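You operate a simulated robot arm through the tools that you are given. There is no shell and no other tool. Be economical: measure what you need, move in short steps, check, and stop when the job is done.

The job below is to be done with a simulated robot arm. You get a single attempt, and the scene is never put back.

JOB
Put each polish tin's own lid on and slide both towards the wall.
Fine: the lids are marked like the tins; first move the polish brush off its tin into the brown dish.

Only the result counts: the job must be done as asked and must still hold three seconds after the hand-in. Knocking over, shifting, dropping, spilling or breaking anything else fails it. A push-on lid holds only when it is set on centred and level and pressed home; a screw cap is set on level and turned clockwise until tight.

ROBOT AND FRAMES
A 7-joint arm with a two-finger parallel gripper, fixed in place. Base frame: the origin is at the foot of the arm, x ahead of it, y to its left, z up. Readings come in m, degrees, newtons and seconds.
With the tool pointing down near the work surface it reaches from about 0.22 to 0.68 m from the base axis. Its first joint turns from -66.0 to 66.0 degrees. Payload 2.4 kg.
The TCP is the grasp point between the finger pads, 0.03 m short of the fingertips. In the tool frame z runs along the fingers and y along their closing line. The gripper opens to 0.094 m. The fingers are 0.028 m wide and 0.01 m thick; the gripper's body (0.05 by 0.096 m) begins 0.055 m behind the TCP.
Orientation is that of the tool frame in the base frame, as a unit quaternion [x, y, z, w]. With the fingers straight down and closing along the base's y, the tool's x points along the base's -x, its y along +y and its z along -z.

CONTROLS
- The arm moves only by the tool jog_arm. Its argument "motion" is a list of rows, each a list of 7 numbers: the shift along the tool's x, y, z in m, then the turn, a rotation vector about the tool's x, y, z in degrees, then the gripper command, from -1 (fully open) to 1 (shut), values between in proportion. In form: [[x, y, z, rx, ry, rz, grip], ...]. A call has 1 to 10 rows; each row shifts and turns the commanded pose from where the row before left it, along the tool's axes as they then stand. A row lasts 0.2 s, in which the tool goes at most 0.05 m and 8.6 degrees; a call with a longer step from one row to the next is refused whole, and so is a gripper value outside its range. Where a pose cannot be reached the arm comes as near as it can. A force on the tool above 40 N (or 10 N above the force at the start of the call, whichever is more), or a blocked arm, ends the call early, and 0.2 s more pass. Each finger travels about 0.153 m/s and halts on what it meets, pressing with about 36 N; the grip force reading is that of the motor and also rises with nothing between the fingers. The clock runs only during rows and for 0.2 s after the last one: add rows that do not move to give the fingers time. It gives the time, the measured TCP pose, the force on the tool (base axes), the opening and the grip force at its end, in the units of the frame above (readings bear some noise), with the torque about the TCP (base axes, N m) and any sound that the robot's microphone picked up, and new pictures: "views" is both (left out), scene, wrist or none.
- Cameras (640 x 400 px; columns grow to the right, rows downward): "scene" is fixed at [0.0232, 0.4583, 1.4587]; the picture's right is [-0.89, -0.46, 0.00], its down [-0.20, 0.39, -0.90] and it looks along [0.41, -0.80, -0.43] (base axes); focal length 334 px, centre (320, 200). "wrist" rides on the gripper at [0.076, 0.014, -0.103] in the tool frame; the picture's right is [-0.18, 0.98, 0.00], its down [-0.75, -0.14, -0.64] and it looks along [-0.63, -0.12, 0.77] (tool axes); focal length 243 px, centre (320, 200). There is no depth. A picture from a camera that has moved, and an enlarged one, comes with that camera's place and axes in the base frame and with its lens.
- zoom(camera, box): a new picture of the part [left, top, right, bottom] of that camera's present view, enlarged. No time passes.
- hand_in(): hands the job in; it is judged then, once.

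Go step by step. Nothing tells you positions but the pictures and the camera data: compare them with the known pose of the tool, close in by small moves and look again before you grip or let go. The budget is 120 turns and 200 pictures, counting those below and the enlarged ones. Unless the task says otherwise, let go and move clear before handing in, and close with one line.

The tools are called after "Emit:" as name(argument=value, ...) on one line, values as JSON. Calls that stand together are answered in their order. jog_arm: Moves the arm, as the interface text tells. Its arguments: {"type":"object","properties":{"motion":{"type":"array","items":{"type":"array","items":{"type":"number"}}},"views":{"type":"string","enum":["both","scene","wrist","none"]}},"required":["motion"]} The other tools are called the same way: zoom (camera, box) takes an enlarged picture of a part of a camera's view; hand_in () hands the job in.

At the start:

```text
time: 0.0
position: [0.3197, -0.1624, 1.2152]
orientation: [0.001, 1.0, -0.001, 0.0]
force: [0.2, 0.7, 0.6]
wrist_torque: [-0.01, 0.02, 0.02]
opening: 0.094
finger_force: 0.0
```

scene: 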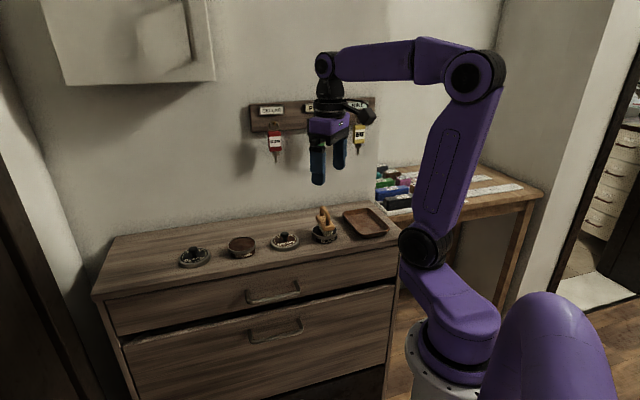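
wrist: 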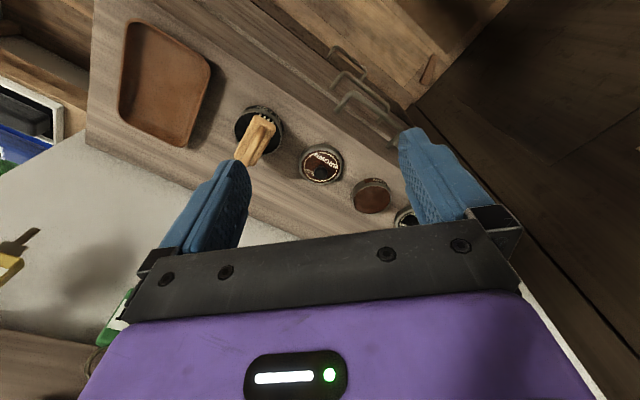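

I see a chest of drawers against a wall with two tins, two lids, a brush on one tin and a brown dish. I'll zoom in to get the details.

Emit:
zoom(camera="scene", box=[160, 190, 300, 278])

Emit:
zoom(camera="scene", box=[260, 190, 400, 278])

Emit:
zoom(camera="wrist", box=[220, 90, 440, 228])

```text
4.55 times, centred on (230, 234) of scene
camera zoom: at [0.0232, 0.4583, 1.4587], right [-0.89, -0.46, 0.0], down [-0.2, 0.39, -0.9], along [0.41, -0.8, -0.43], focal length 1517 px, centre (729, 46)
```

zoom: 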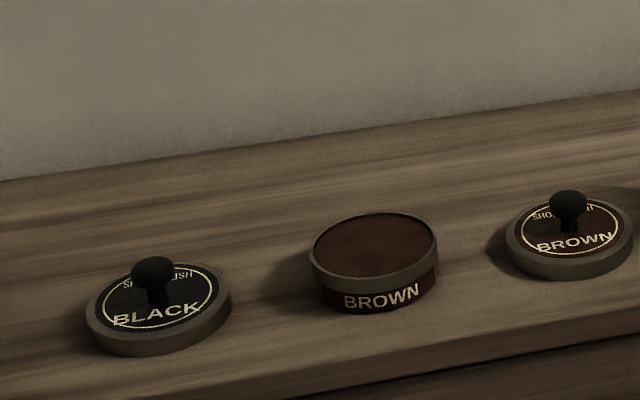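

```text
4.55 times, centred on (330, 234) of scene
camera zoom: at [0.0232, 0.4583, 1.4587], right [-0.89, -0.46, 0.0], down [-0.2, 0.39, -0.9], along [0.41, -0.8, -0.43], focal length 1517 px, centre (274, 46)
```

zoom: 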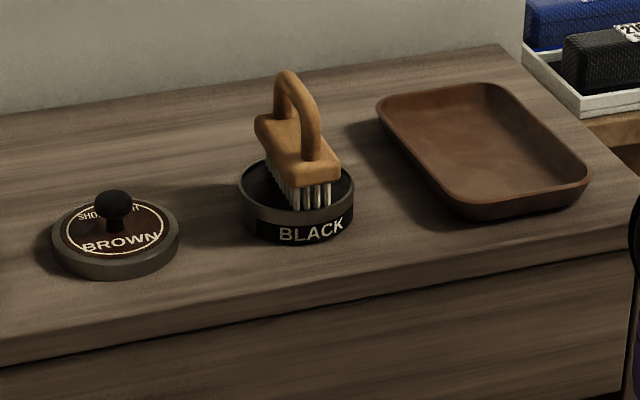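

```text
2.90 times, centred on (330, 159) of wrist
camera zoom: at [0.2429, -0.148, 1.3174], right [0.18, 0.98, 0.0], down [0.75, -0.14, 0.64], along [0.63, -0.12, -0.77], focal length 703 px, centre (291, 319)
```

zoom: 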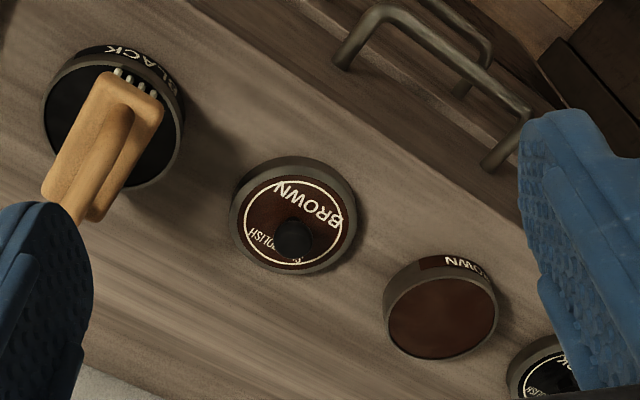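

Working from the two cameras, the dresser top is at about z 0.945 and the wall runs at 45° along the line x−y≈0.94. Black lid ≈(0.635,-0.024), brown tin ≈(0.553,-0.116), brown lid ≈(0.464,-0.189), black tin with brush ≈(0.380,-0.269), dish ≈(0.31,-0.41). I'll move above the brush to look closer.

Emit:
jog_arm(motion=[[-0.01, -0.03, 0.01, 0, 0, 0, -1], [-0.02, -0.035, 0.01, 0, 0, 0, -1], [-0.02, -0.035, 0.01, 0, 0, 0, -1], [0, 0, 0, 0, 0, 0, -1]])

```text
time: 1.0
position: [0.3682, -0.262, 1.1857]
orientation: [-0.001, 1.0, 0.001, 0.0]
force: [1.0, -0.3, -0.6]
wrist_torque: [-0.03, -0.01, 0.03]
opening: 0.0939
finger_force: 0.0
camera wrist: at [0.2923, -0.2487, 1.2875], right [0.18, 0.98, 0.0], down [0.75, -0.14, 0.64], along [0.63, -0.12, -0.77], focal length 243 px, centre (320, 200)
```

scene: 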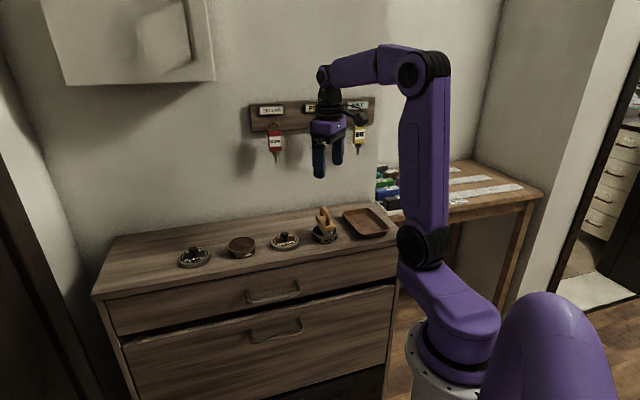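
wrist: 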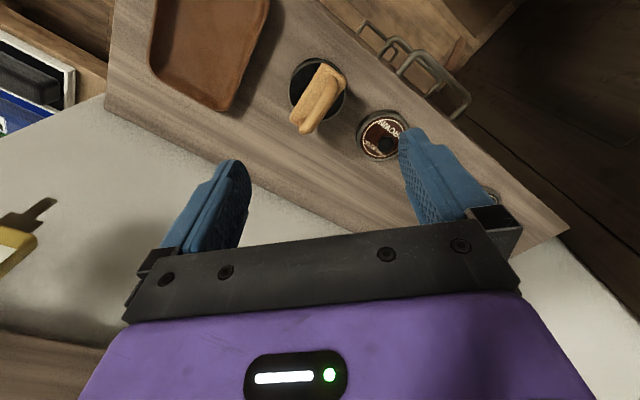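

The tin estimate holds up. I'll turn the tool 45° so the fingers close along the wall direction, which should be across the brush, and zoom in.

Emit:
jog_arm(motion=[[-0.003, -0.001, 0.005, 0, 0, 7.5, -1], [0, 0, 0, 0, 0, 7.5, -1], [0, 0, 0, 0, 0, 7.5, -1], [0, 0, 0, 0, 0, 7.5, -1], [0, 0, 0, 0, 0, 7.5, -1], [0, 0, 0, 0, 0, 7.5, -1], [0, 0, 0, 0, 0, 0, -1]])

Emit:
zoom(camera="wrist", box=[220, 30, 420, 155])

```text
time: 2.6
position: [0.3714, -0.2631, 1.1789]
orientation: [0.383, 0.924, 0.0, 0.0]
force: [-0.2, 0.0, 0.4]
wrist_torque: [0.02, 0.0, 0.02]
opening: 0.0938
finger_force: 0.0
camera wrist: at [0.3284, -0.1995, 1.2825], right [0.83, 0.56, 0.0], down [0.43, -0.63, 0.64], along [0.36, -0.53, -0.77], focal length 243 px, centre (320, 200)
```

scene: 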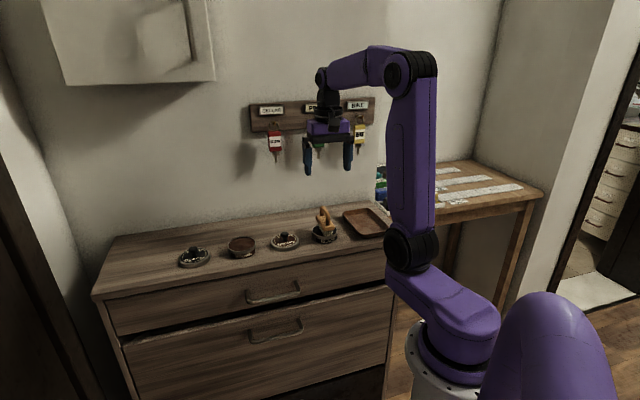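
wrist: 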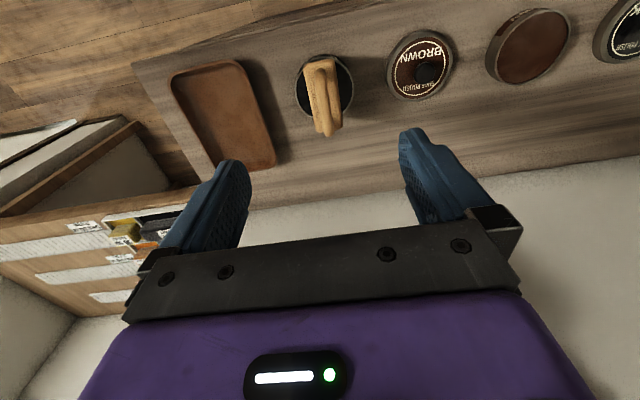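

```text
3.20 times, centred on (320, 92) of wrist
camera zoom: at [0.3284, -0.1995, 1.2825], right [0.83, 0.56, 0.0], down [0.43, -0.63, 0.64], along [0.36, -0.53, -0.77], focal length 776 px, centre (320, 544)
```

zoom: 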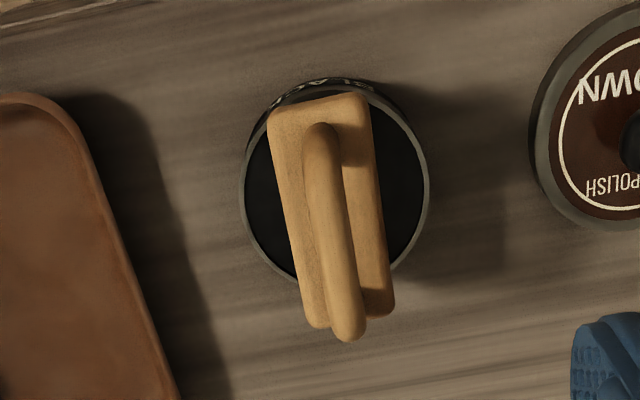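

The brush's long axis lines up with the wall normal, so the tool's heading suits it. I'll centre over the brush at about (0.383,-0.271) and go down to just above the handle.

Emit:
jog_arm(motion=[[-0.014, 0.0026, 0.03, 0, 0, 0, -1], [0, 0, 0.03, 0, 0, 0, -1], [0, 0, 0.03, 0, 0, 0, -1], [0, 0, 0, 0, 0, 0, -1]])

Emit:
zoom(camera="scene", box=[260, 150, 400, 238])

```text
time: 3.6
position: [0.3815, -0.2713, 1.0886]
orientation: [0.383, 0.924, 0.0, 0.0]
force: [-0.8, 0.3, -1.1]
wrist_torque: [0.02, 0.0, -0.01]
opening: 0.0937
finger_force: 0.0
camera wrist: at [0.3405, -0.2078, 1.1906], right [0.83, 0.56, 0.0], down [0.43, -0.63, 0.64], along [0.36, -0.53, -0.77], focal length 243 px, centre (320, 200)
```

scene: 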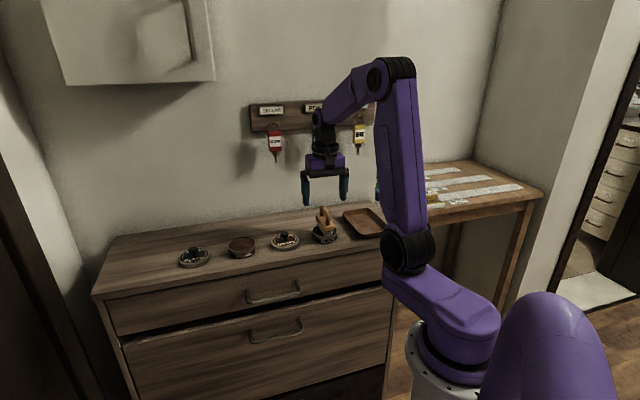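
wrist: 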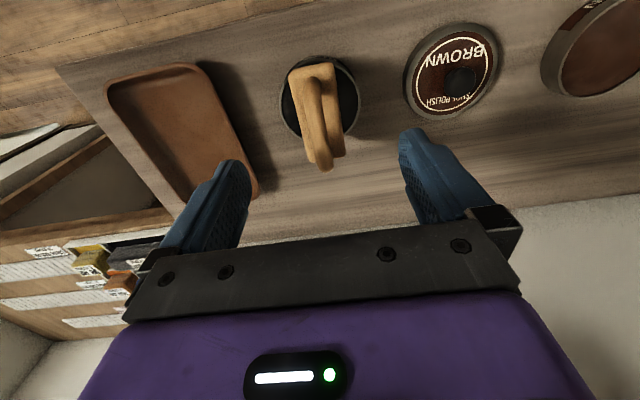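

```text
4.55 times, centred on (330, 194) of scene
camera zoom: at [0.0232, 0.4583, 1.4587], right [-0.89, -0.46, 0.0], down [-0.2, 0.39, -0.9], along [0.41, -0.8, -0.43], focal length 1517 px, centre (274, 227)
```

zoom: 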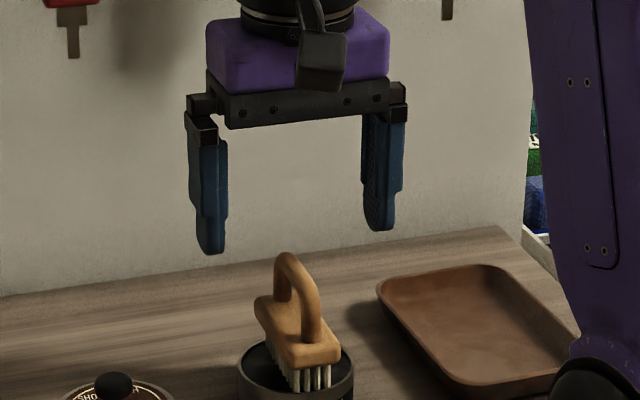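

The fingers straddle the handle, whose top is at about z 1.045. I'll lower to TCP z≈1.039 and close on it.

Emit:
jog_arm(motion=[[0, 0, 0.025, 0, 0, 0, -1], [0, 0, 0.025, 0, 0, 0, -1], [0, 0, 0, 0, 0, 0, -0.6], [0, 0, 0, 0, 0, 0, -0.2], [0, 0, 0, 0, 0, 0, 0.2], [0, 0, 0, 0, 0, 0, 0.5]])

Emit:
zoom(camera="scene", box=[260, 150, 400, 238])

```text
time: 5.0
position: [0.3832, -0.2711, 1.0399]
orientation: [0.383, 0.924, 0.0, 0.0]
force: [0.5, -0.5, 0.6]
wrist_torque: [-0.02, -0.01, -0.01]
opening: 0.0234
finger_force: 0.1
camera wrist: at [0.3394, -0.2081, 1.1422], right [0.83, 0.56, 0.0], down [0.43, -0.63, 0.64], along [0.36, -0.53, -0.77], focal length 243 px, centre (320, 200)
```

scene: 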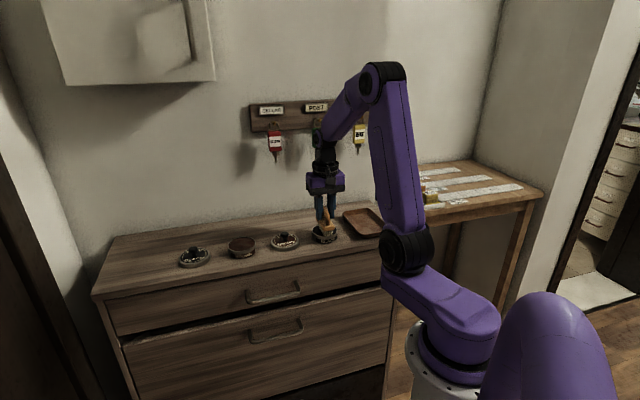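
wrist: 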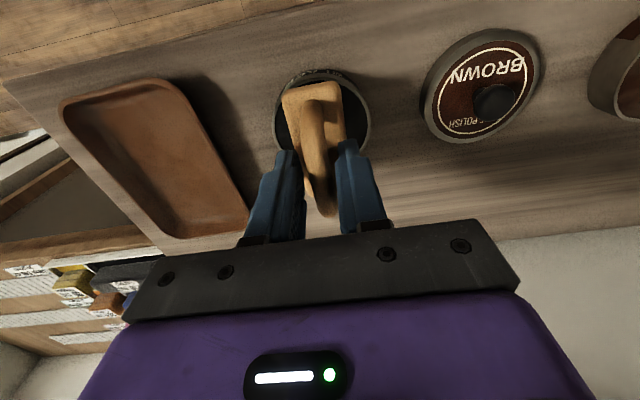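

```text
4.55 times, centred on (330, 194) of scene
camera zoom: at [0.0232, 0.4583, 1.4587], right [-0.89, -0.46, 0.0], down [-0.2, 0.39, -0.9], along [0.41, -0.8, -0.43], focal length 1517 px, centre (274, 227)
```

zoom: 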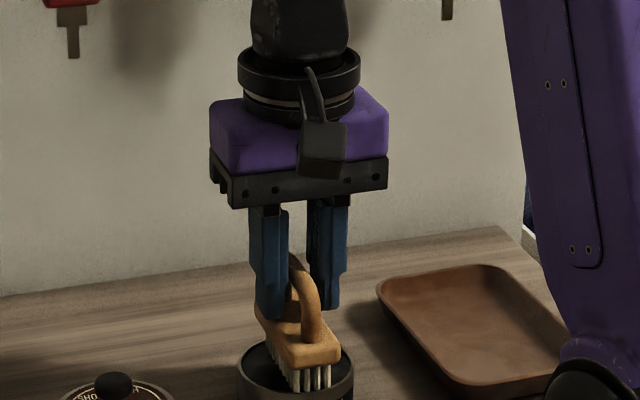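

The fingers are centred on the handle, so I'll close fully and lift slightly.

Emit:
jog_arm(motion=[[0, 0, 0, 0, 0, 0, 0.7], [0, 0, 0, 0, 0, 0, 1], [0, 0, 0, 0, 0, 0, 1], [0, 0, 0, 0, 0, 0, 1], [0, 0, -0.015, 0, 0, 0, 1], [0, 0, -0.025, 0, 0, 0, 1], [0, 0, -0.025, 0, 0, 0, 1]])

Emit:
zoom(camera="scene", box=[260, 150, 400, 238])

```text
time: 6.6
position: [0.3839, -0.27, 1.1042]
orientation: [0.383, 0.924, 0.0, 0.0]
force: [-0.2, 0.0, 0.0]
wrist_torque: [0.0, -0.01, -0.02]
opening: 0.0144
finger_force: 36.5
camera wrist: at [0.3404, -0.207, 1.2078], right [0.83, 0.56, 0.0], down [0.43, -0.63, 0.64], along [0.36, -0.53, -0.77], focal length 243 px, centre (320, 200)
```

scene: 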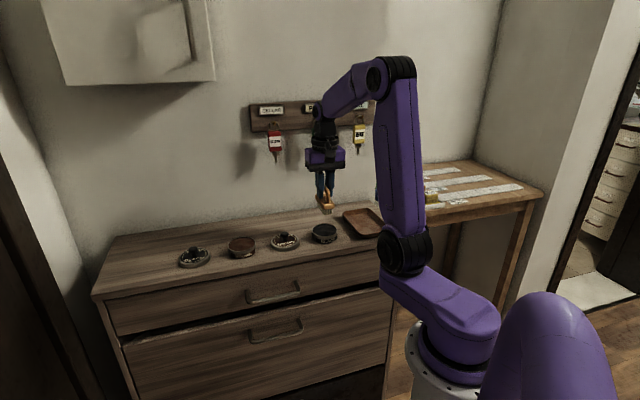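
wrist: 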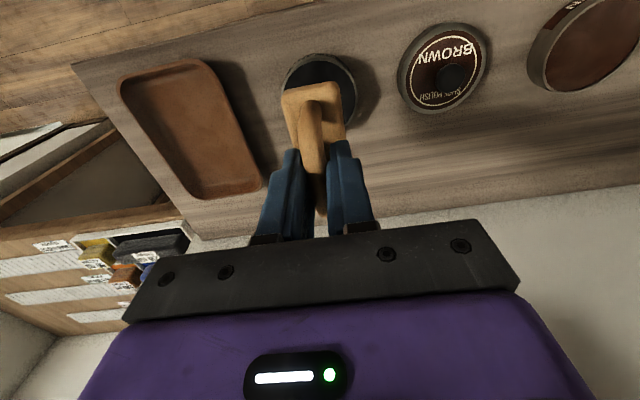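

```text
4.55 times, centred on (330, 194) of scene
camera zoom: at [0.0232, 0.4583, 1.4587], right [-0.89, -0.46, 0.0], down [-0.2, 0.39, -0.9], along [0.41, -0.8, -0.43], focal length 1517 px, centre (274, 227)
```

zoom: 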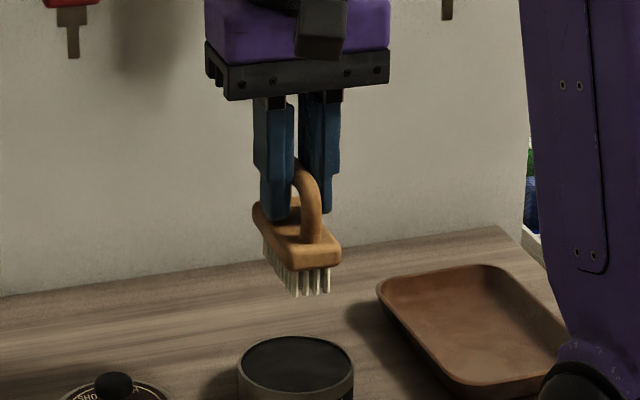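

The brush is held level and the tin hasn't moved. I'll carry it over the dish centre at about (0.301,-0.387).

Emit:
jog_arm(motion=[[-0.004, -0.035, 0, 0, 0, 0, 1], [-0.006, -0.035, 0, 0, 0, 0, 1], [-0.006, -0.035, 0, 0, 0, 0, 1], [-0.008, -0.036, 0, 0, 0, 0, 1], [0, 0, 0.03, 0, 0, 0, 1], [0, 0, 0, 0, 0, 0, 1]])

Emit:
zoom(camera="scene", box=[290, 160, 430, 248])

```text
time: 8.0
position: [0.3006, -0.3863, 1.0757]
orientation: [0.382, 0.924, 0.0, 0.0]
force: [0.0, 0.1, -0.6]
wrist_torque: [0.0, 0.0, 0.02]
opening: 0.0143
finger_force: 35.5
camera wrist: at [0.257, -0.3242, 1.1779], right [0.83, 0.56, 0.0], down [0.43, -0.63, 0.64], along [0.36, -0.53, -0.77], focal length 243 px, centre (320, 200)
```

scene: 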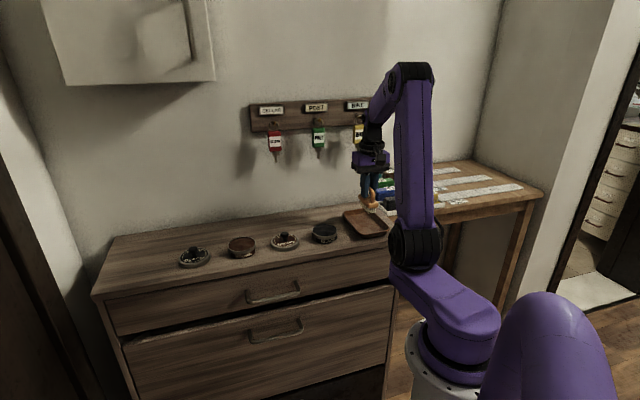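
wrist: 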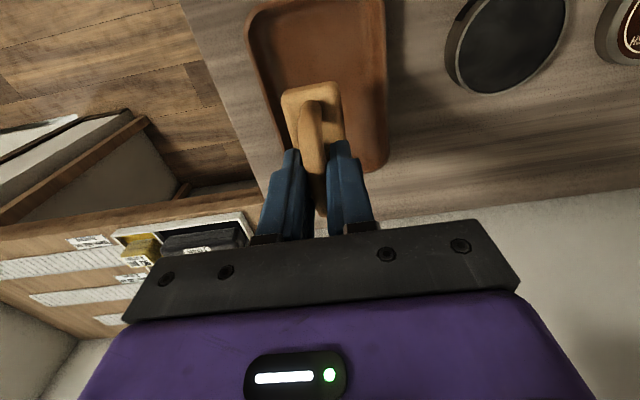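

```text
4.55 times, centred on (360, 204) of scene
camera zoom: at [0.0232, 0.4583, 1.4587], right [-0.89, -0.46, 0.0], down [-0.2, 0.39, -0.9], along [0.41, -0.8, -0.43], focal length 1517 px, centre (138, 182)
```

zoom: 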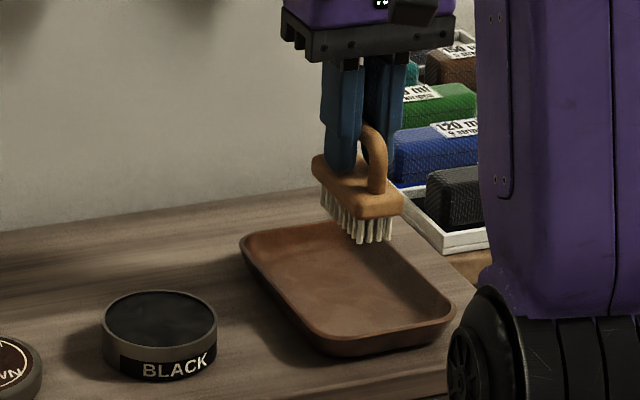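

The brush is above the dish centre. I'll lower it to the floor of the dish in small steps.

Emit:
jog_arm(motion=[[0, 0, 0.02, 0, 0, 0, 1], [0, 0, 0.015, 0, 0, 0, 1], [0, 0, 0.005, 0, 0, 0, 1], [0, 0, 0, 0, 0, 0, 1]], views="none")

Emit:
zoom(camera="scene", box=[325, 180, 405, 230])

```text
time: 9.0
position: [0.3011, -0.3868, 1.0363]
orientation: [0.383, 0.924, 0.0, 0.0]
force: [0.3, -0.8, -0.9]
wrist_torque: [0.01, -0.01, 0.01]
opening: 0.0142
finger_force: 36.2
```

```text
8.00 times, centred on (365, 205) of scene
camera zoom: at [0.0232, 0.4583, 1.4587], right [-0.89, -0.46, 0.0], down [-0.2, 0.39, -0.9], along [0.41, -0.8, -0.43], focal length 2670 px, centre (-40, 160)
```

zoom: 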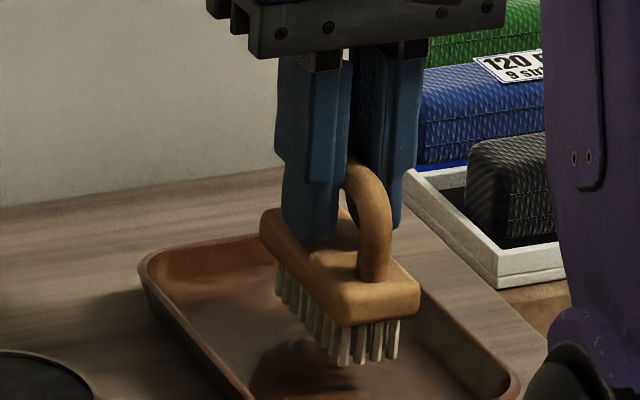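

It is still above the dish floor, so I'll keep lowering until I feel contact.

Emit:
jog_arm(motion=[[0, 0, 0.004, 0, 0, 0, 1], [0, 0, 0.004, 0, 0, 0, 1], [0, 0, 0.003, 0, 0, 0, 1], [0, 0, 0, 0, 0, 0, 1]], views="none")

Emit:
zoom(camera="scene", box=[325, 185, 405, 235])

```text
time: 10.0
position: [0.3009, -0.3882, 1.0232]
orientation: [0.383, 0.924, 0.001, 0.0]
force: [-0.4, -0.3, -0.6]
wrist_torque: [0.0, 0.0, 0.0]
opening: 0.0146
finger_force: 36.0
```

```text
8.00 times, centred on (365, 210) of scene
camera zoom: at [0.0232, 0.4583, 1.4587], right [-0.89, -0.46, 0.0], down [-0.2, 0.39, -0.9], along [0.41, -0.8, -0.43], focal length 2670 px, centre (-40, 120)
```

zoom: 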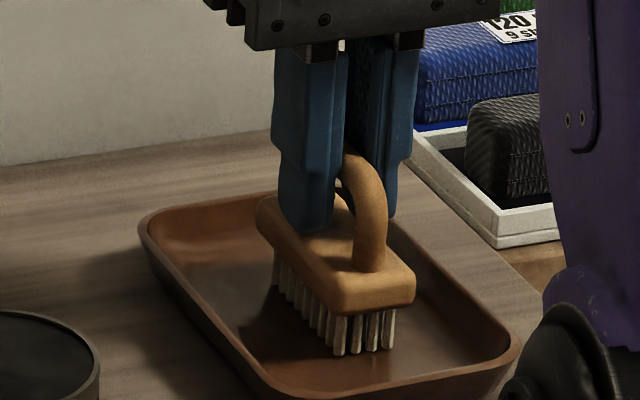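

Emit:
jog_arm(motion=[[0, 0, 0.002, 0, 0, 0, 1], [0, 0, 0.002, 0, 0, 0, 1], [0, 0, 0.002, 0, 0, 0, 1], [0, 0, 0, 0, 0, 0, 1]], views="none")

Emit:
zoom(camera="scene", box=[325, 185, 405, 235])

```text
time: 10.7
position: [0.3003, -0.3879, 1.0229]
orientation: [0.382, 0.924, -0.001, 0.002]
force: [-2.0, 3.4, 8.1]
wrist_torque: [0.15, 0.17, -0.04]
opening: 0.0141
finger_force: 36.0
stopped in row 3: the force on the tool passed its limit at 44 N (the readings are from after the stop); the commanded pose is now the measured one
```

```text
8.00 times, centred on (365, 210) of scene
camera zoom: at [0.0231, 0.4585, 1.4586], right [-0.89, -0.46, 0.0], down [-0.2, 0.39, -0.9], along [0.41, -0.8, -0.43], focal length 2670 px, centre (-40, 120)
```

zoom: 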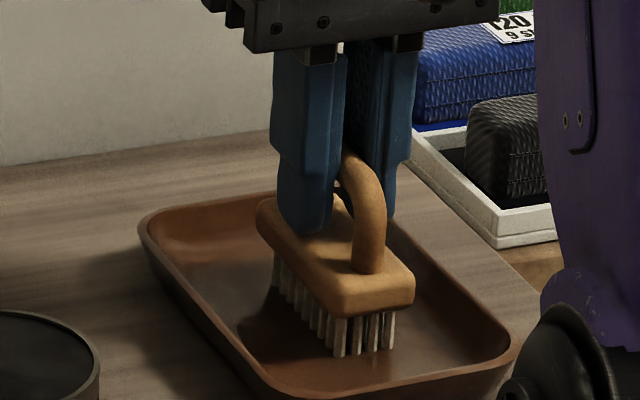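

The brush is on the dish floor. I'll open gently and rise.

Emit:
jog_arm(motion=[[0, 0, 0, 0, 0, 0, 0.8], [0, 0, 0, 0, 0, 0, 0.5], [0, 0, 0, 0, 0, 0, 0.2], [0, 0, -0.02, 0, 0, 0, 0], [0, 0, -0.04, 0, 0, 0, 0], [0, 0, -0.04, 0, 0, 0, 0], [0, 0, -0.03, 0, 0, 0, 0]])

Emit:
zoom(camera="scene", box=[300, 180, 420, 255])

```text
time: 12.3
position: [0.301, -0.3873, 1.1537]
orientation: [0.382, 0.924, -0.001, 0.0]
force: [-0.5, -0.2, 0.1]
wrist_torque: [0.02, -0.02, 0.01]
opening: 0.0468
finger_force: 0.1
camera wrist: at [0.2577, -0.3243, 1.255], right [0.82, 0.57, 0.0], down [0.43, -0.63, 0.64], along [0.36, -0.53, -0.77], focal length 243 px, centre (320, 200)
```

scene: 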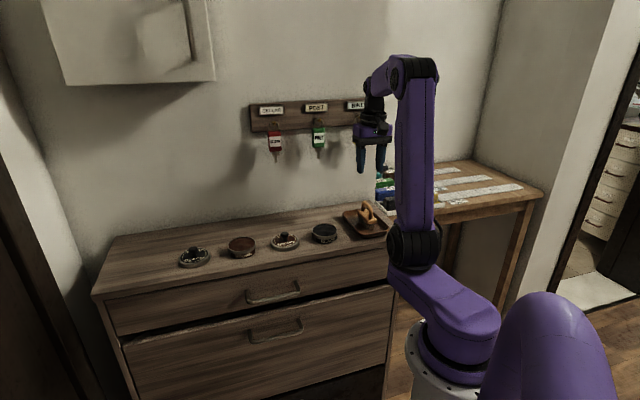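
wrist: 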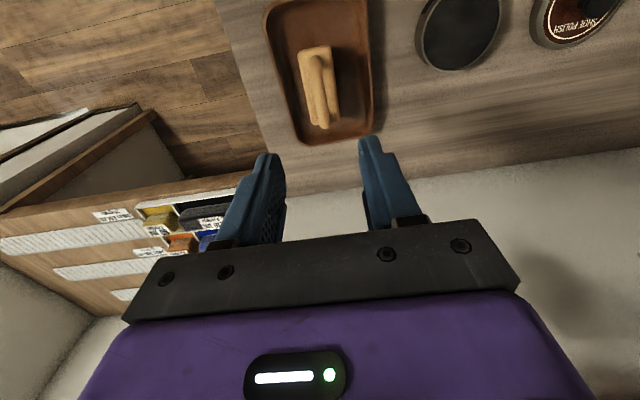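

```text
5.33 times, centred on (360, 218) of scene
camera zoom: at [0.0232, 0.4583, 1.4587], right [-0.89, -0.46, 0.0], down [-0.2, 0.39, -0.9], along [0.41, -0.8, -0.43], focal length 1780 px, centre (107, 107)
```

zoom: 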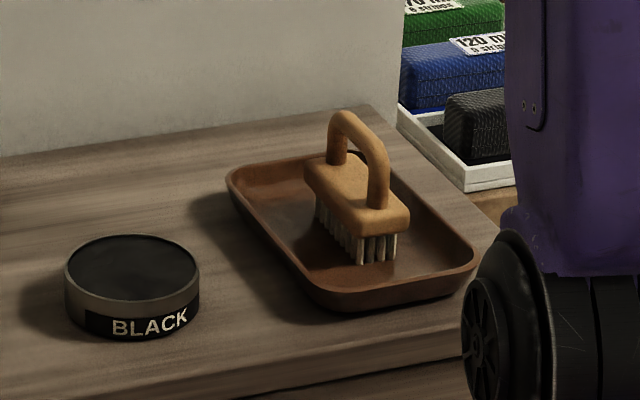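

The brush sits upright in the dish. Next is the brown lid at about (0.464,-0.189), so I'll move above it and measure.

Emit:
jog_arm(motion=[[0.004, 0.042, 0, 0, 0, 0, 0], [0.004, 0.043, 0, 0, 0, 0, 0], [0.004, 0.043, 0, 0, 0, 0, 0], [0.004, 0.043, 0, 0, 0, 0, 0], [0.004, 0.043, 0, 0, 0, 0, 0], [0.0047, 0.0413, 0, 0, 0, 0, 0], [0, 0, 0.03, 0, 0, 0, 0], [0, 0, 0, 0, 0, 0, 0]], views="wrist")

Emit:
zoom(camera="wrist", box=[220, 40, 420, 165])

Emit:
zoom(camera="scene", box=[230, 160, 350, 260])

```text
time: 14.1
position: [0.4626, -0.1897, 1.1208]
orientation: [0.382, 0.924, 0.0, 0.002]
force: [0.6, -1.0, -0.5]
wrist_torque: [0.0, 0.01, 0.0]
opening: 0.0468
finger_force: 0.1
camera wrist: at [0.419, -0.1261, 1.2232], right [0.82, 0.57, 0.0], down [0.43, -0.63, 0.64], along [0.36, -0.53, -0.76], focal length 243 px, centre (320, 200)
```

wrist: 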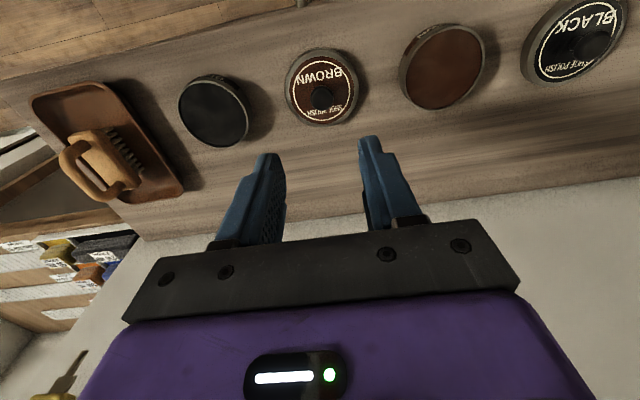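

```text
3.20 times, centred on (320, 102) of wrist
camera zoom: at [0.419, -0.1261, 1.2232], right [0.82, 0.57, 0.0], down [0.43, -0.63, 0.64], along [0.36, -0.53, -0.76], focal length 776 px, centre (320, 512)
```

zoom: 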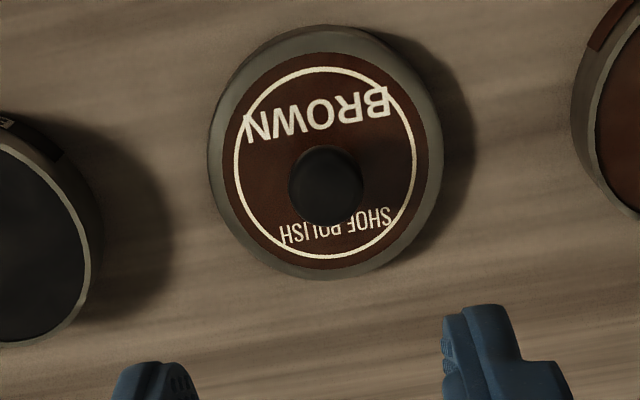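

```text
4.00 times, centred on (290, 210) of scene
camera zoom: at [0.0232, 0.4583, 1.4587], right [-0.89, -0.46, 0.0], down [-0.2, 0.39, -0.9], along [0.41, -0.8, -0.43], focal length 1335 px, centre (440, 160)
```

zoom: 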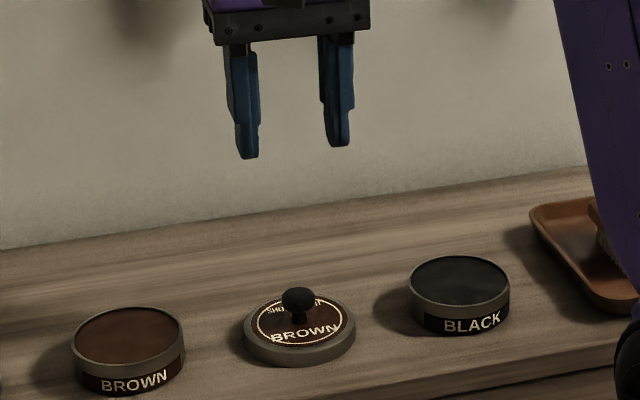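

The lid is about 3 mm off the TCP axis, with its knob centre at z≈0.98. I'll correct the offset and descend to just above the knob.

Emit:
jog_arm(motion=[[0.003, 0.0014, 0.03, 0, 0, 0, 0], [0, 0, 0.03, 0, 0, 0, 0], [0, 0, 0.025, 0, 0, 0, 0], [0, 0, 0, 0, 0, 0, 0]], views="wrist")

Emit:
zoom(camera="scene", box=[230, 180, 340, 260])

```text
time: 15.1
position: [0.4638, -0.186, 1.0364]
orientation: [0.382, 0.924, -0.001, 0.001]
force: [-0.3, 0.1, -0.6]
wrist_torque: [0.03, -0.04, 0.0]
opening: 0.0471
finger_force: 0.0
camera wrist: at [0.4198, -0.1231, 1.1385], right [0.82, 0.57, 0.0], down [0.43, -0.63, 0.64], along [0.36, -0.53, -0.76], focal length 243 px, centre (320, 200)
```

wrist: 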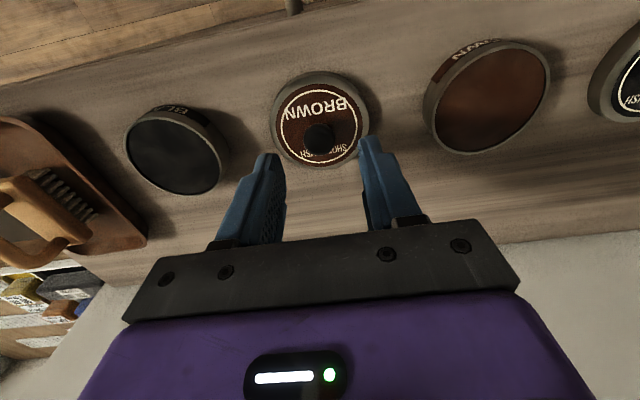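

```text
5.00 times, centred on (285, 220) of scene
camera zoom: at [0.0232, 0.4583, 1.4587], right [-0.89, -0.46, 0.0], down [-0.2, 0.39, -0.9], along [0.41, -0.8, -0.43], focal length 1669 px, centre (495, 100)
```

zoom: 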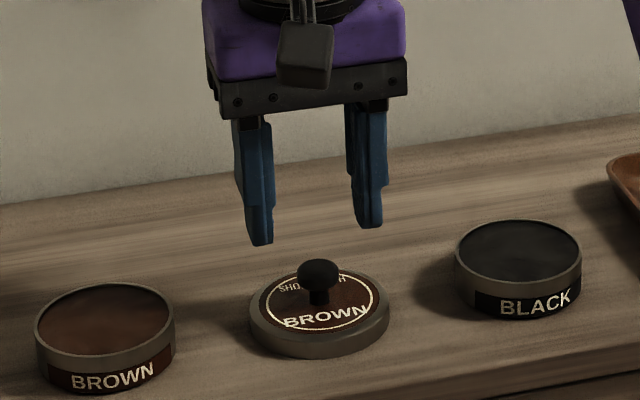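

The tool is aligned with the knob. I'll descend to z≈0.992 and close on it.

Emit:
jog_arm(motion=[[0, 0, 0.025, 0, 0, 0, 0], [0, 0, 0.014, 0, 0, 0, 0], [0, 0, 0.005, 0, 0, 0, 0], [0, 0, 0, 0, 0, 0, 0.2], [0, 0, 0, 0, 0, 0, 0.4]], views="wrist")

Emit:
zoom(camera="scene", box=[245, 200, 325, 260])

```text
time: 16.3
position: [0.4641, -0.1856, 0.9922]
orientation: [0.381, 0.924, -0.002, 0.002]
force: [-0.1, -0.4, 8.5]
wrist_torque: [0.03, -0.02, 0.0]
opening: 0.0307
finger_force: 2.1
camera wrist: at [0.42, -0.1227, 1.0945], right [0.82, 0.57, 0.0], down [0.43, -0.63, 0.65], along [0.37, -0.53, -0.76], focal length 243 px, centre (320, 200)
```

wrist: 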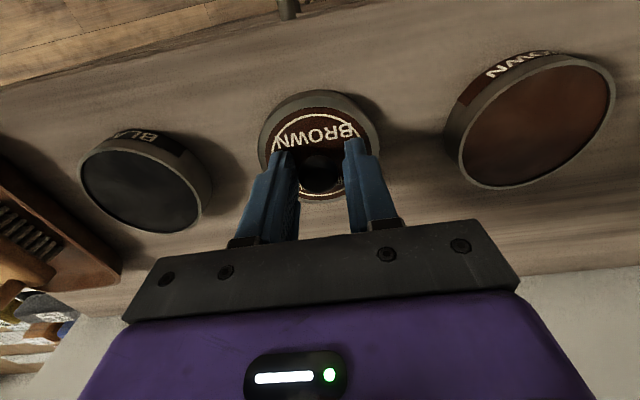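

```text
6.67 times, centred on (285, 230) of scene
camera zoom: at [0.0231, 0.4583, 1.4586], right [-0.89, -0.46, 0.0], down [-0.2, 0.39, -0.9], along [0.41, -0.8, -0.43], focal length 2225 px, centre (553, 0)
```

zoom: 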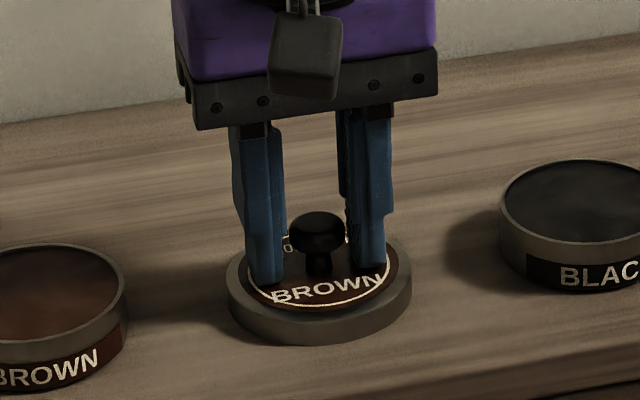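

The fingertips just touch the lid's top, so the lid top is at z≈0.962. I'll back off 2 mm and close.

Emit:
jog_arm(motion=[[0, 0, -0.002, 0, 0, 0, 0.4], [0, 0, -0.001, 0, 0, 0, 0.5], [0, 0, 0, 0, 0, 0, 0.8], [0, 0, 0, 0, 0, 0, 1], [0, 0, 0, 0, 0, 0, 1]], views="wrist")

Emit:
zoom(camera="scene", box=[245, 200, 325, 260])

```text
time: 17.5
position: [0.4634, -0.186, 0.9953]
orientation: [0.383, 0.924, -0.001, 0.002]
force: [-0.1, -0.4, 0.3]
wrist_torque: [0.01, -0.01, 0.0]
opening: 0.0209
finger_force: 36.3
camera wrist: at [0.4202, -0.1226, 1.0973], right [0.82, 0.57, 0.0], down [0.43, -0.63, 0.64], along [0.36, -0.53, -0.76], focal length 243 px, centre (320, 200)
```

wrist: 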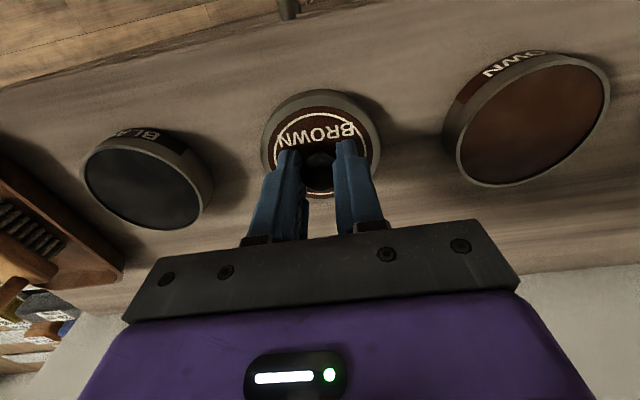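

```text
6.67 times, centred on (285, 230) of scene
camera zoom: at [0.0232, 0.4583, 1.4587], right [-0.89, -0.46, 0.0], down [-0.2, 0.39, -0.9], along [0.41, -0.8, -0.43], focal length 2225 px, centre (553, 0)
```

zoom: 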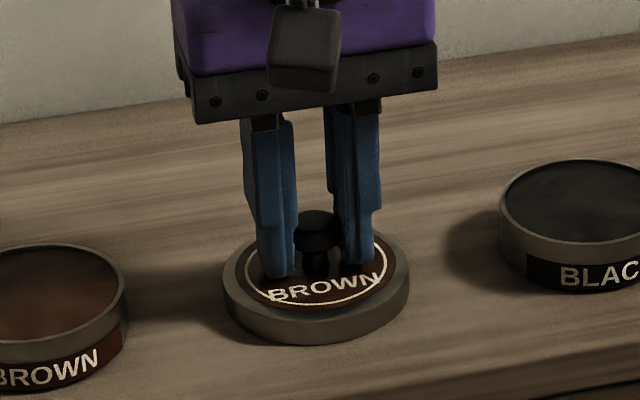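

I have the knob. I'll lift and check that the lid hangs level.

Emit:
jog_arm(motion=[[0, 0, -0.01, 0, 0, 0, 1], [0, 0, -0.03, 0, 0, 0, 1], [0, 0, -0.03, 0, 0, 0, 1], [0, 0, 0, 0, 0, 0, 1]], views="wrist")

Emit:
zoom(camera="scene", box=[225, 180, 335, 260])

```text
time: 18.5
position: [0.4629, -0.1859, 1.0675]
orientation: [0.382, 0.924, -0.001, 0.001]
force: [0.1, 0.7, -0.3]
wrist_torque: [0.03, -0.02, 0.0]
opening: 0.0207
finger_force: 35.5
camera wrist: at [0.4193, -0.1223, 1.1689], right [0.82, 0.57, 0.0], down [0.43, -0.63, 0.64], along [0.36, -0.53, -0.77], focal length 243 px, centre (320, 200)
```

wrist: 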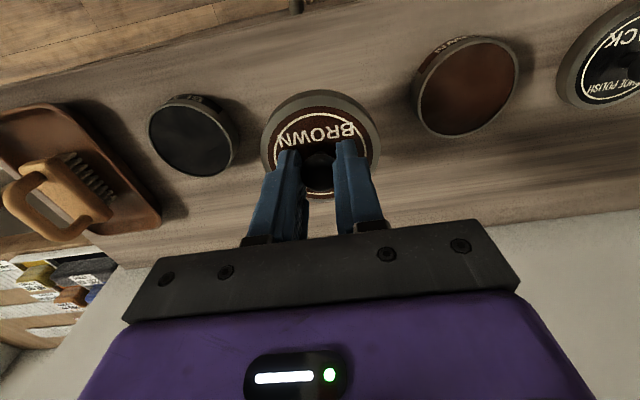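

```text
5.00 times, centred on (280, 220) of scene
camera zoom: at [0.0232, 0.4583, 1.4587], right [-0.89, -0.46, 0.0], down [-0.2, 0.39, -0.9], along [0.41, -0.8, -0.43], focal length 1669 px, centre (520, 100)
```

zoom: 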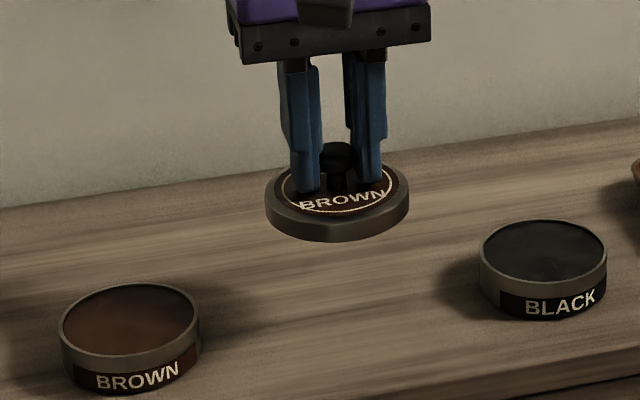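

The lid hangs level. I'll carry it over the brown tin at this height and compare the two from both cameras.

Emit:
jog_arm(motion=[[0, 0.039, 0, 0, 0, 0, 1], [0, 0.039, 0, 0, 0, 0, 1], [0, 0.038, 0, 0, 0, 0, 1], [0, 0, 0, 0, 0, 0, 1]], views="none")

Emit:
zoom(camera="wrist", box=[220, 40, 420, 240])

Emit:
zoom(camera="scene", box=[195, 190, 295, 265])

```text
time: 19.5
position: [0.5448, -0.1049, 1.0656]
orientation: [0.382, 0.924, 0.0, 0.001]
force: [-0.6, -0.1, -1.0]
wrist_torque: [0.0, 0.0, 0.0]
opening: 0.0209
finger_force: 36.1
```

```text
2.00 times, centred on (320, 140) of wrist
camera zoom: at [0.5016, -0.0403, 1.1671], right [0.82, 0.57, 0.0], down [0.43, -0.63, 0.64], along [0.36, -0.53, -0.77], focal length 485 px, centre (320, 320)
```

zoom: 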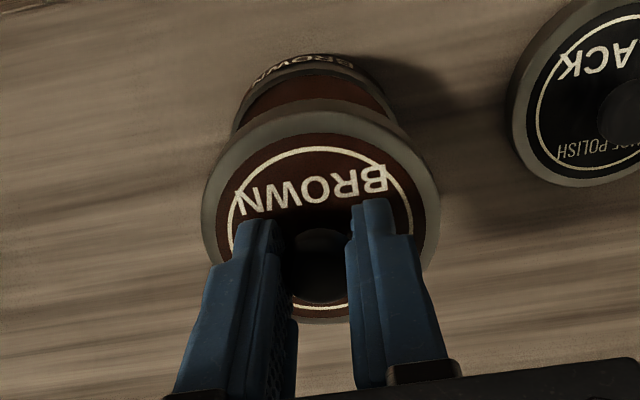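

```text
5.33 times, centred on (245, 228) of scene
camera zoom: at [0.0232, 0.4583, 1.4587], right [-0.89, -0.46, 0.0], down [-0.2, 0.39, -0.9], along [0.41, -0.8, -0.43], focal length 1780 px, centre (720, 53)
```

zoom: 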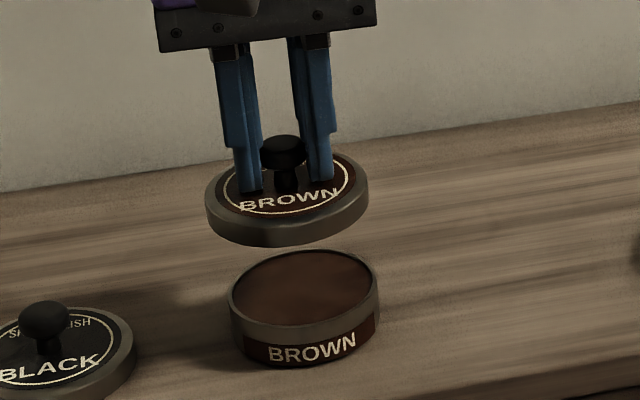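

The lid is close to coaxial with the tin; u looks about 2.5 mm too far. I'll correct that, lower to just above the rim and compare again.

Emit:
jog_arm(motion=[[0, -0.0025, 0.02, 0, 0, 0, 1], [0, 0, 0.015, 0, 0, 0, 1], [0, 0, 0, 0, 0, 0, 1]], views="none")

Emit:
zoom(camera="wrist", box=[240, 60, 400, 220])

Emit:
zoom(camera="scene", box=[205, 205, 285, 265])

```text
time: 20.3
position: [0.5435, -0.1039, 1.0301]
orientation: [0.382, 0.924, -0.001, 0.001]
force: [-0.3, -0.2, -0.2]
wrist_torque: [0.01, -0.03, -0.01]
opening: 0.0213
finger_force: 35.9
```

```text
2.50 times, centred on (320, 140) of wrist
camera zoom: at [0.5, -0.0415, 1.1324], right [0.82, 0.57, 0.0], down [0.43, -0.63, 0.64], along [0.36, -0.53, -0.76], focal length 606 px, centre (320, 350)
```

zoom: 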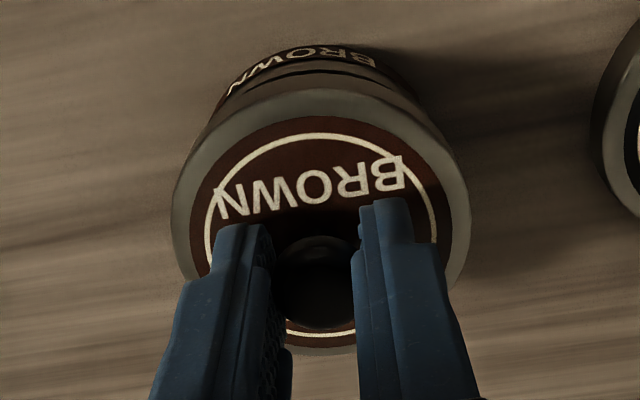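

```text
6.67 times, centred on (245, 235) of scene
camera zoom: at [0.0232, 0.4583, 1.4587], right [-0.89, -0.46, 0.0], down [-0.2, 0.39, -0.9], along [0.41, -0.8, -0.43], focal length 2225 px, centre (820, -33)
```

zoom: 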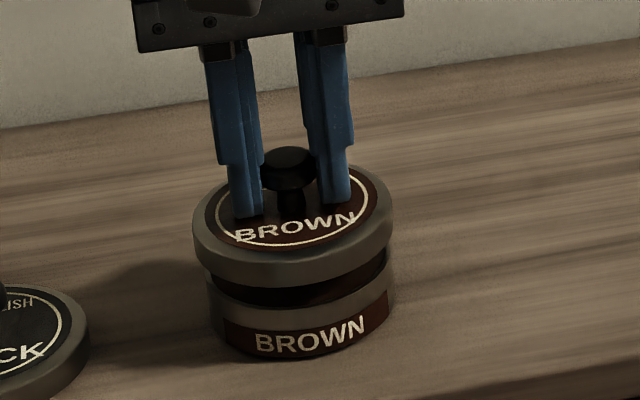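

Scene suggests the lid is about 1–2 mm too far left, while the wrist view is unclear. I'll zoom in further.

Emit:
zoom(camera="wrist", box=[276, 68, 364, 123])

Emit:
zoom(camera="scene", box=[223, 225, 263, 255])

```text
7.27 times, centred on (320, 96) of wrist
camera zoom: at [0.5, -0.0415, 1.1324], right [0.82, 0.57, 0.0], down [0.43, -0.63, 0.64], along [0.36, -0.53, -0.76], focal length 1764 px, centre (320, 960)
```

zoom: 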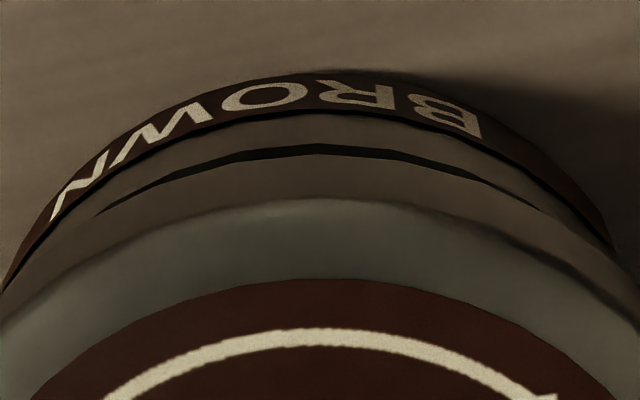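

```text
13.33 times, centred on (243, 240) of scene
camera zoom: at [0.0232, 0.4583, 1.4587], right [-0.89, -0.46, 0.0], down [-0.2, 0.39, -0.9], along [0.41, -0.8, -0.43], focal length 4451 px, centre (1347, -333)
```

zoom: 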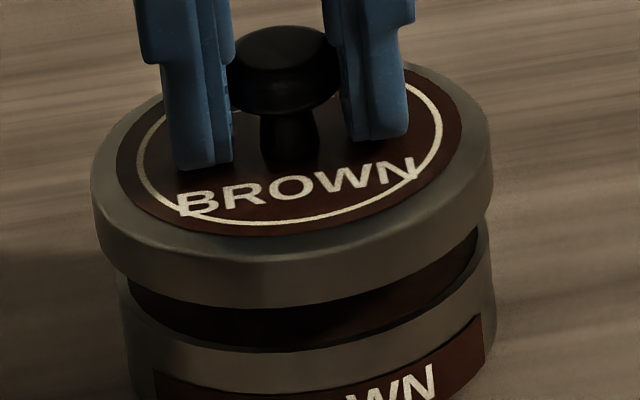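

Combining both views, the lid should go about 2 mm toward the wall and 0.6 mm in −u. I'll apply that, lower to within a couple of mm, and look again.

Emit:
jog_arm(motion=[[-0.002, -0.0006, 0.004, 0, 0, 0, 1], [0, 0, 0.004, 0, 0, 0, 1], [0, 0, 0, 0, 0, 0, 1]], views="none")

Emit:
zoom(camera="wrist", box=[260, 68, 380, 143])

Emit:
zoom(camera="scene", box=[223, 225, 263, 255])

```text
time: 21.1
position: [0.5433, -0.1075, 1.0238]
orientation: [0.381, 0.925, 0.0, 0.002]
force: [0.4, -0.6, -0.6]
wrist_torque: [0.0, -0.01, 0.01]
opening: 0.0211
finger_force: 35.7
```

```text
5.33 times, centred on (320, 106) of wrist
camera zoom: at [0.5002, -0.0439, 1.1249], right [0.82, 0.57, 0.0], down [0.43, -0.63, 0.64], along [0.36, -0.53, -0.76], focal length 1294 px, centre (320, 704)
```

zoom: 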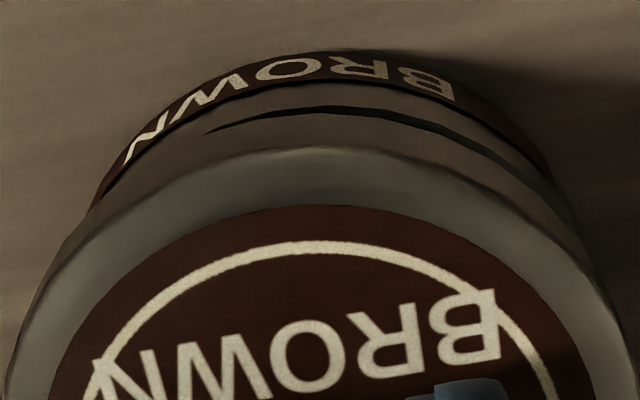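

```text
13.33 times, centred on (243, 240) of scene
camera zoom: at [0.0232, 0.4583, 1.4587], right [-0.89, -0.46, 0.0], down [-0.2, 0.39, -0.9], along [0.41, -0.8, -0.43], focal length 4451 px, centre (1347, -333)
```

zoom: 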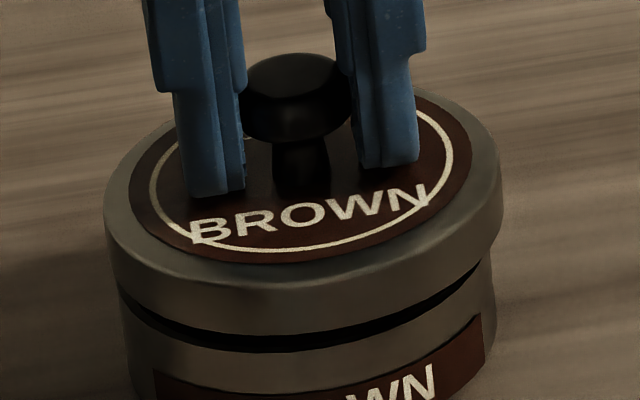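

n now looks aligned to within about 0.5 mm, and u overshot slightly, so I'll go back +0.7 mm. Then I'll lower the last few mm in fine steps to feel for the rim.

Emit:
jog_arm(motion=[[-0.0002, 0.0007, 0.001, 0, 0, 0, 1], [0, 0, 0.0015, 0, 0, 0, 1], [0, 0, 0, 0, 0, 0, 1]], views="none")

Emit:
zoom(camera="wrist", box=[260, 68, 380, 143])

Emit:
zoom(camera="scene", box=[223, 225, 263, 255])

```text
time: 21.9
position: [0.545, -0.1057, 1.0198]
orientation: [0.382, 0.924, 0.0, 0.002]
force: [0.4, -0.2, -0.3]
wrist_torque: [0.01, 0.0, 0.01]
opening: 0.021
finger_force: 36.0
```

```text
5.33 times, centred on (320, 106) of wrist
camera zoom: at [0.5014, -0.0432, 1.1224], right [0.82, 0.57, 0.0], down [0.43, -0.63, 0.64], along [0.36, -0.53, -0.76], focal length 1294 px, centre (320, 704)
```

zoom: 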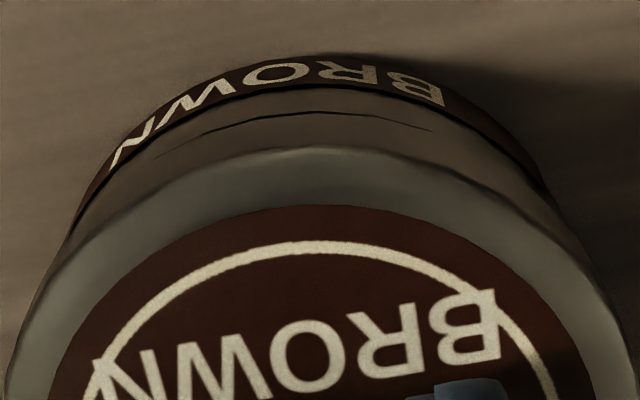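

```text
13.33 times, centred on (243, 240) of scene
camera zoom: at [0.0232, 0.4583, 1.4587], right [-0.89, -0.46, 0.0], down [-0.2, 0.39, -0.9], along [0.41, -0.8, -0.43], focal length 4451 px, centre (1347, -333)
```

zoom: 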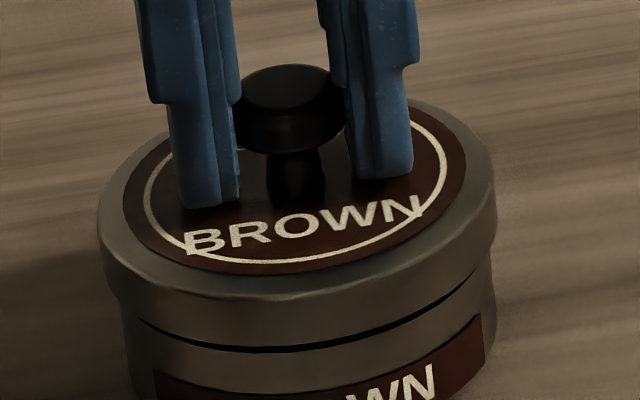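

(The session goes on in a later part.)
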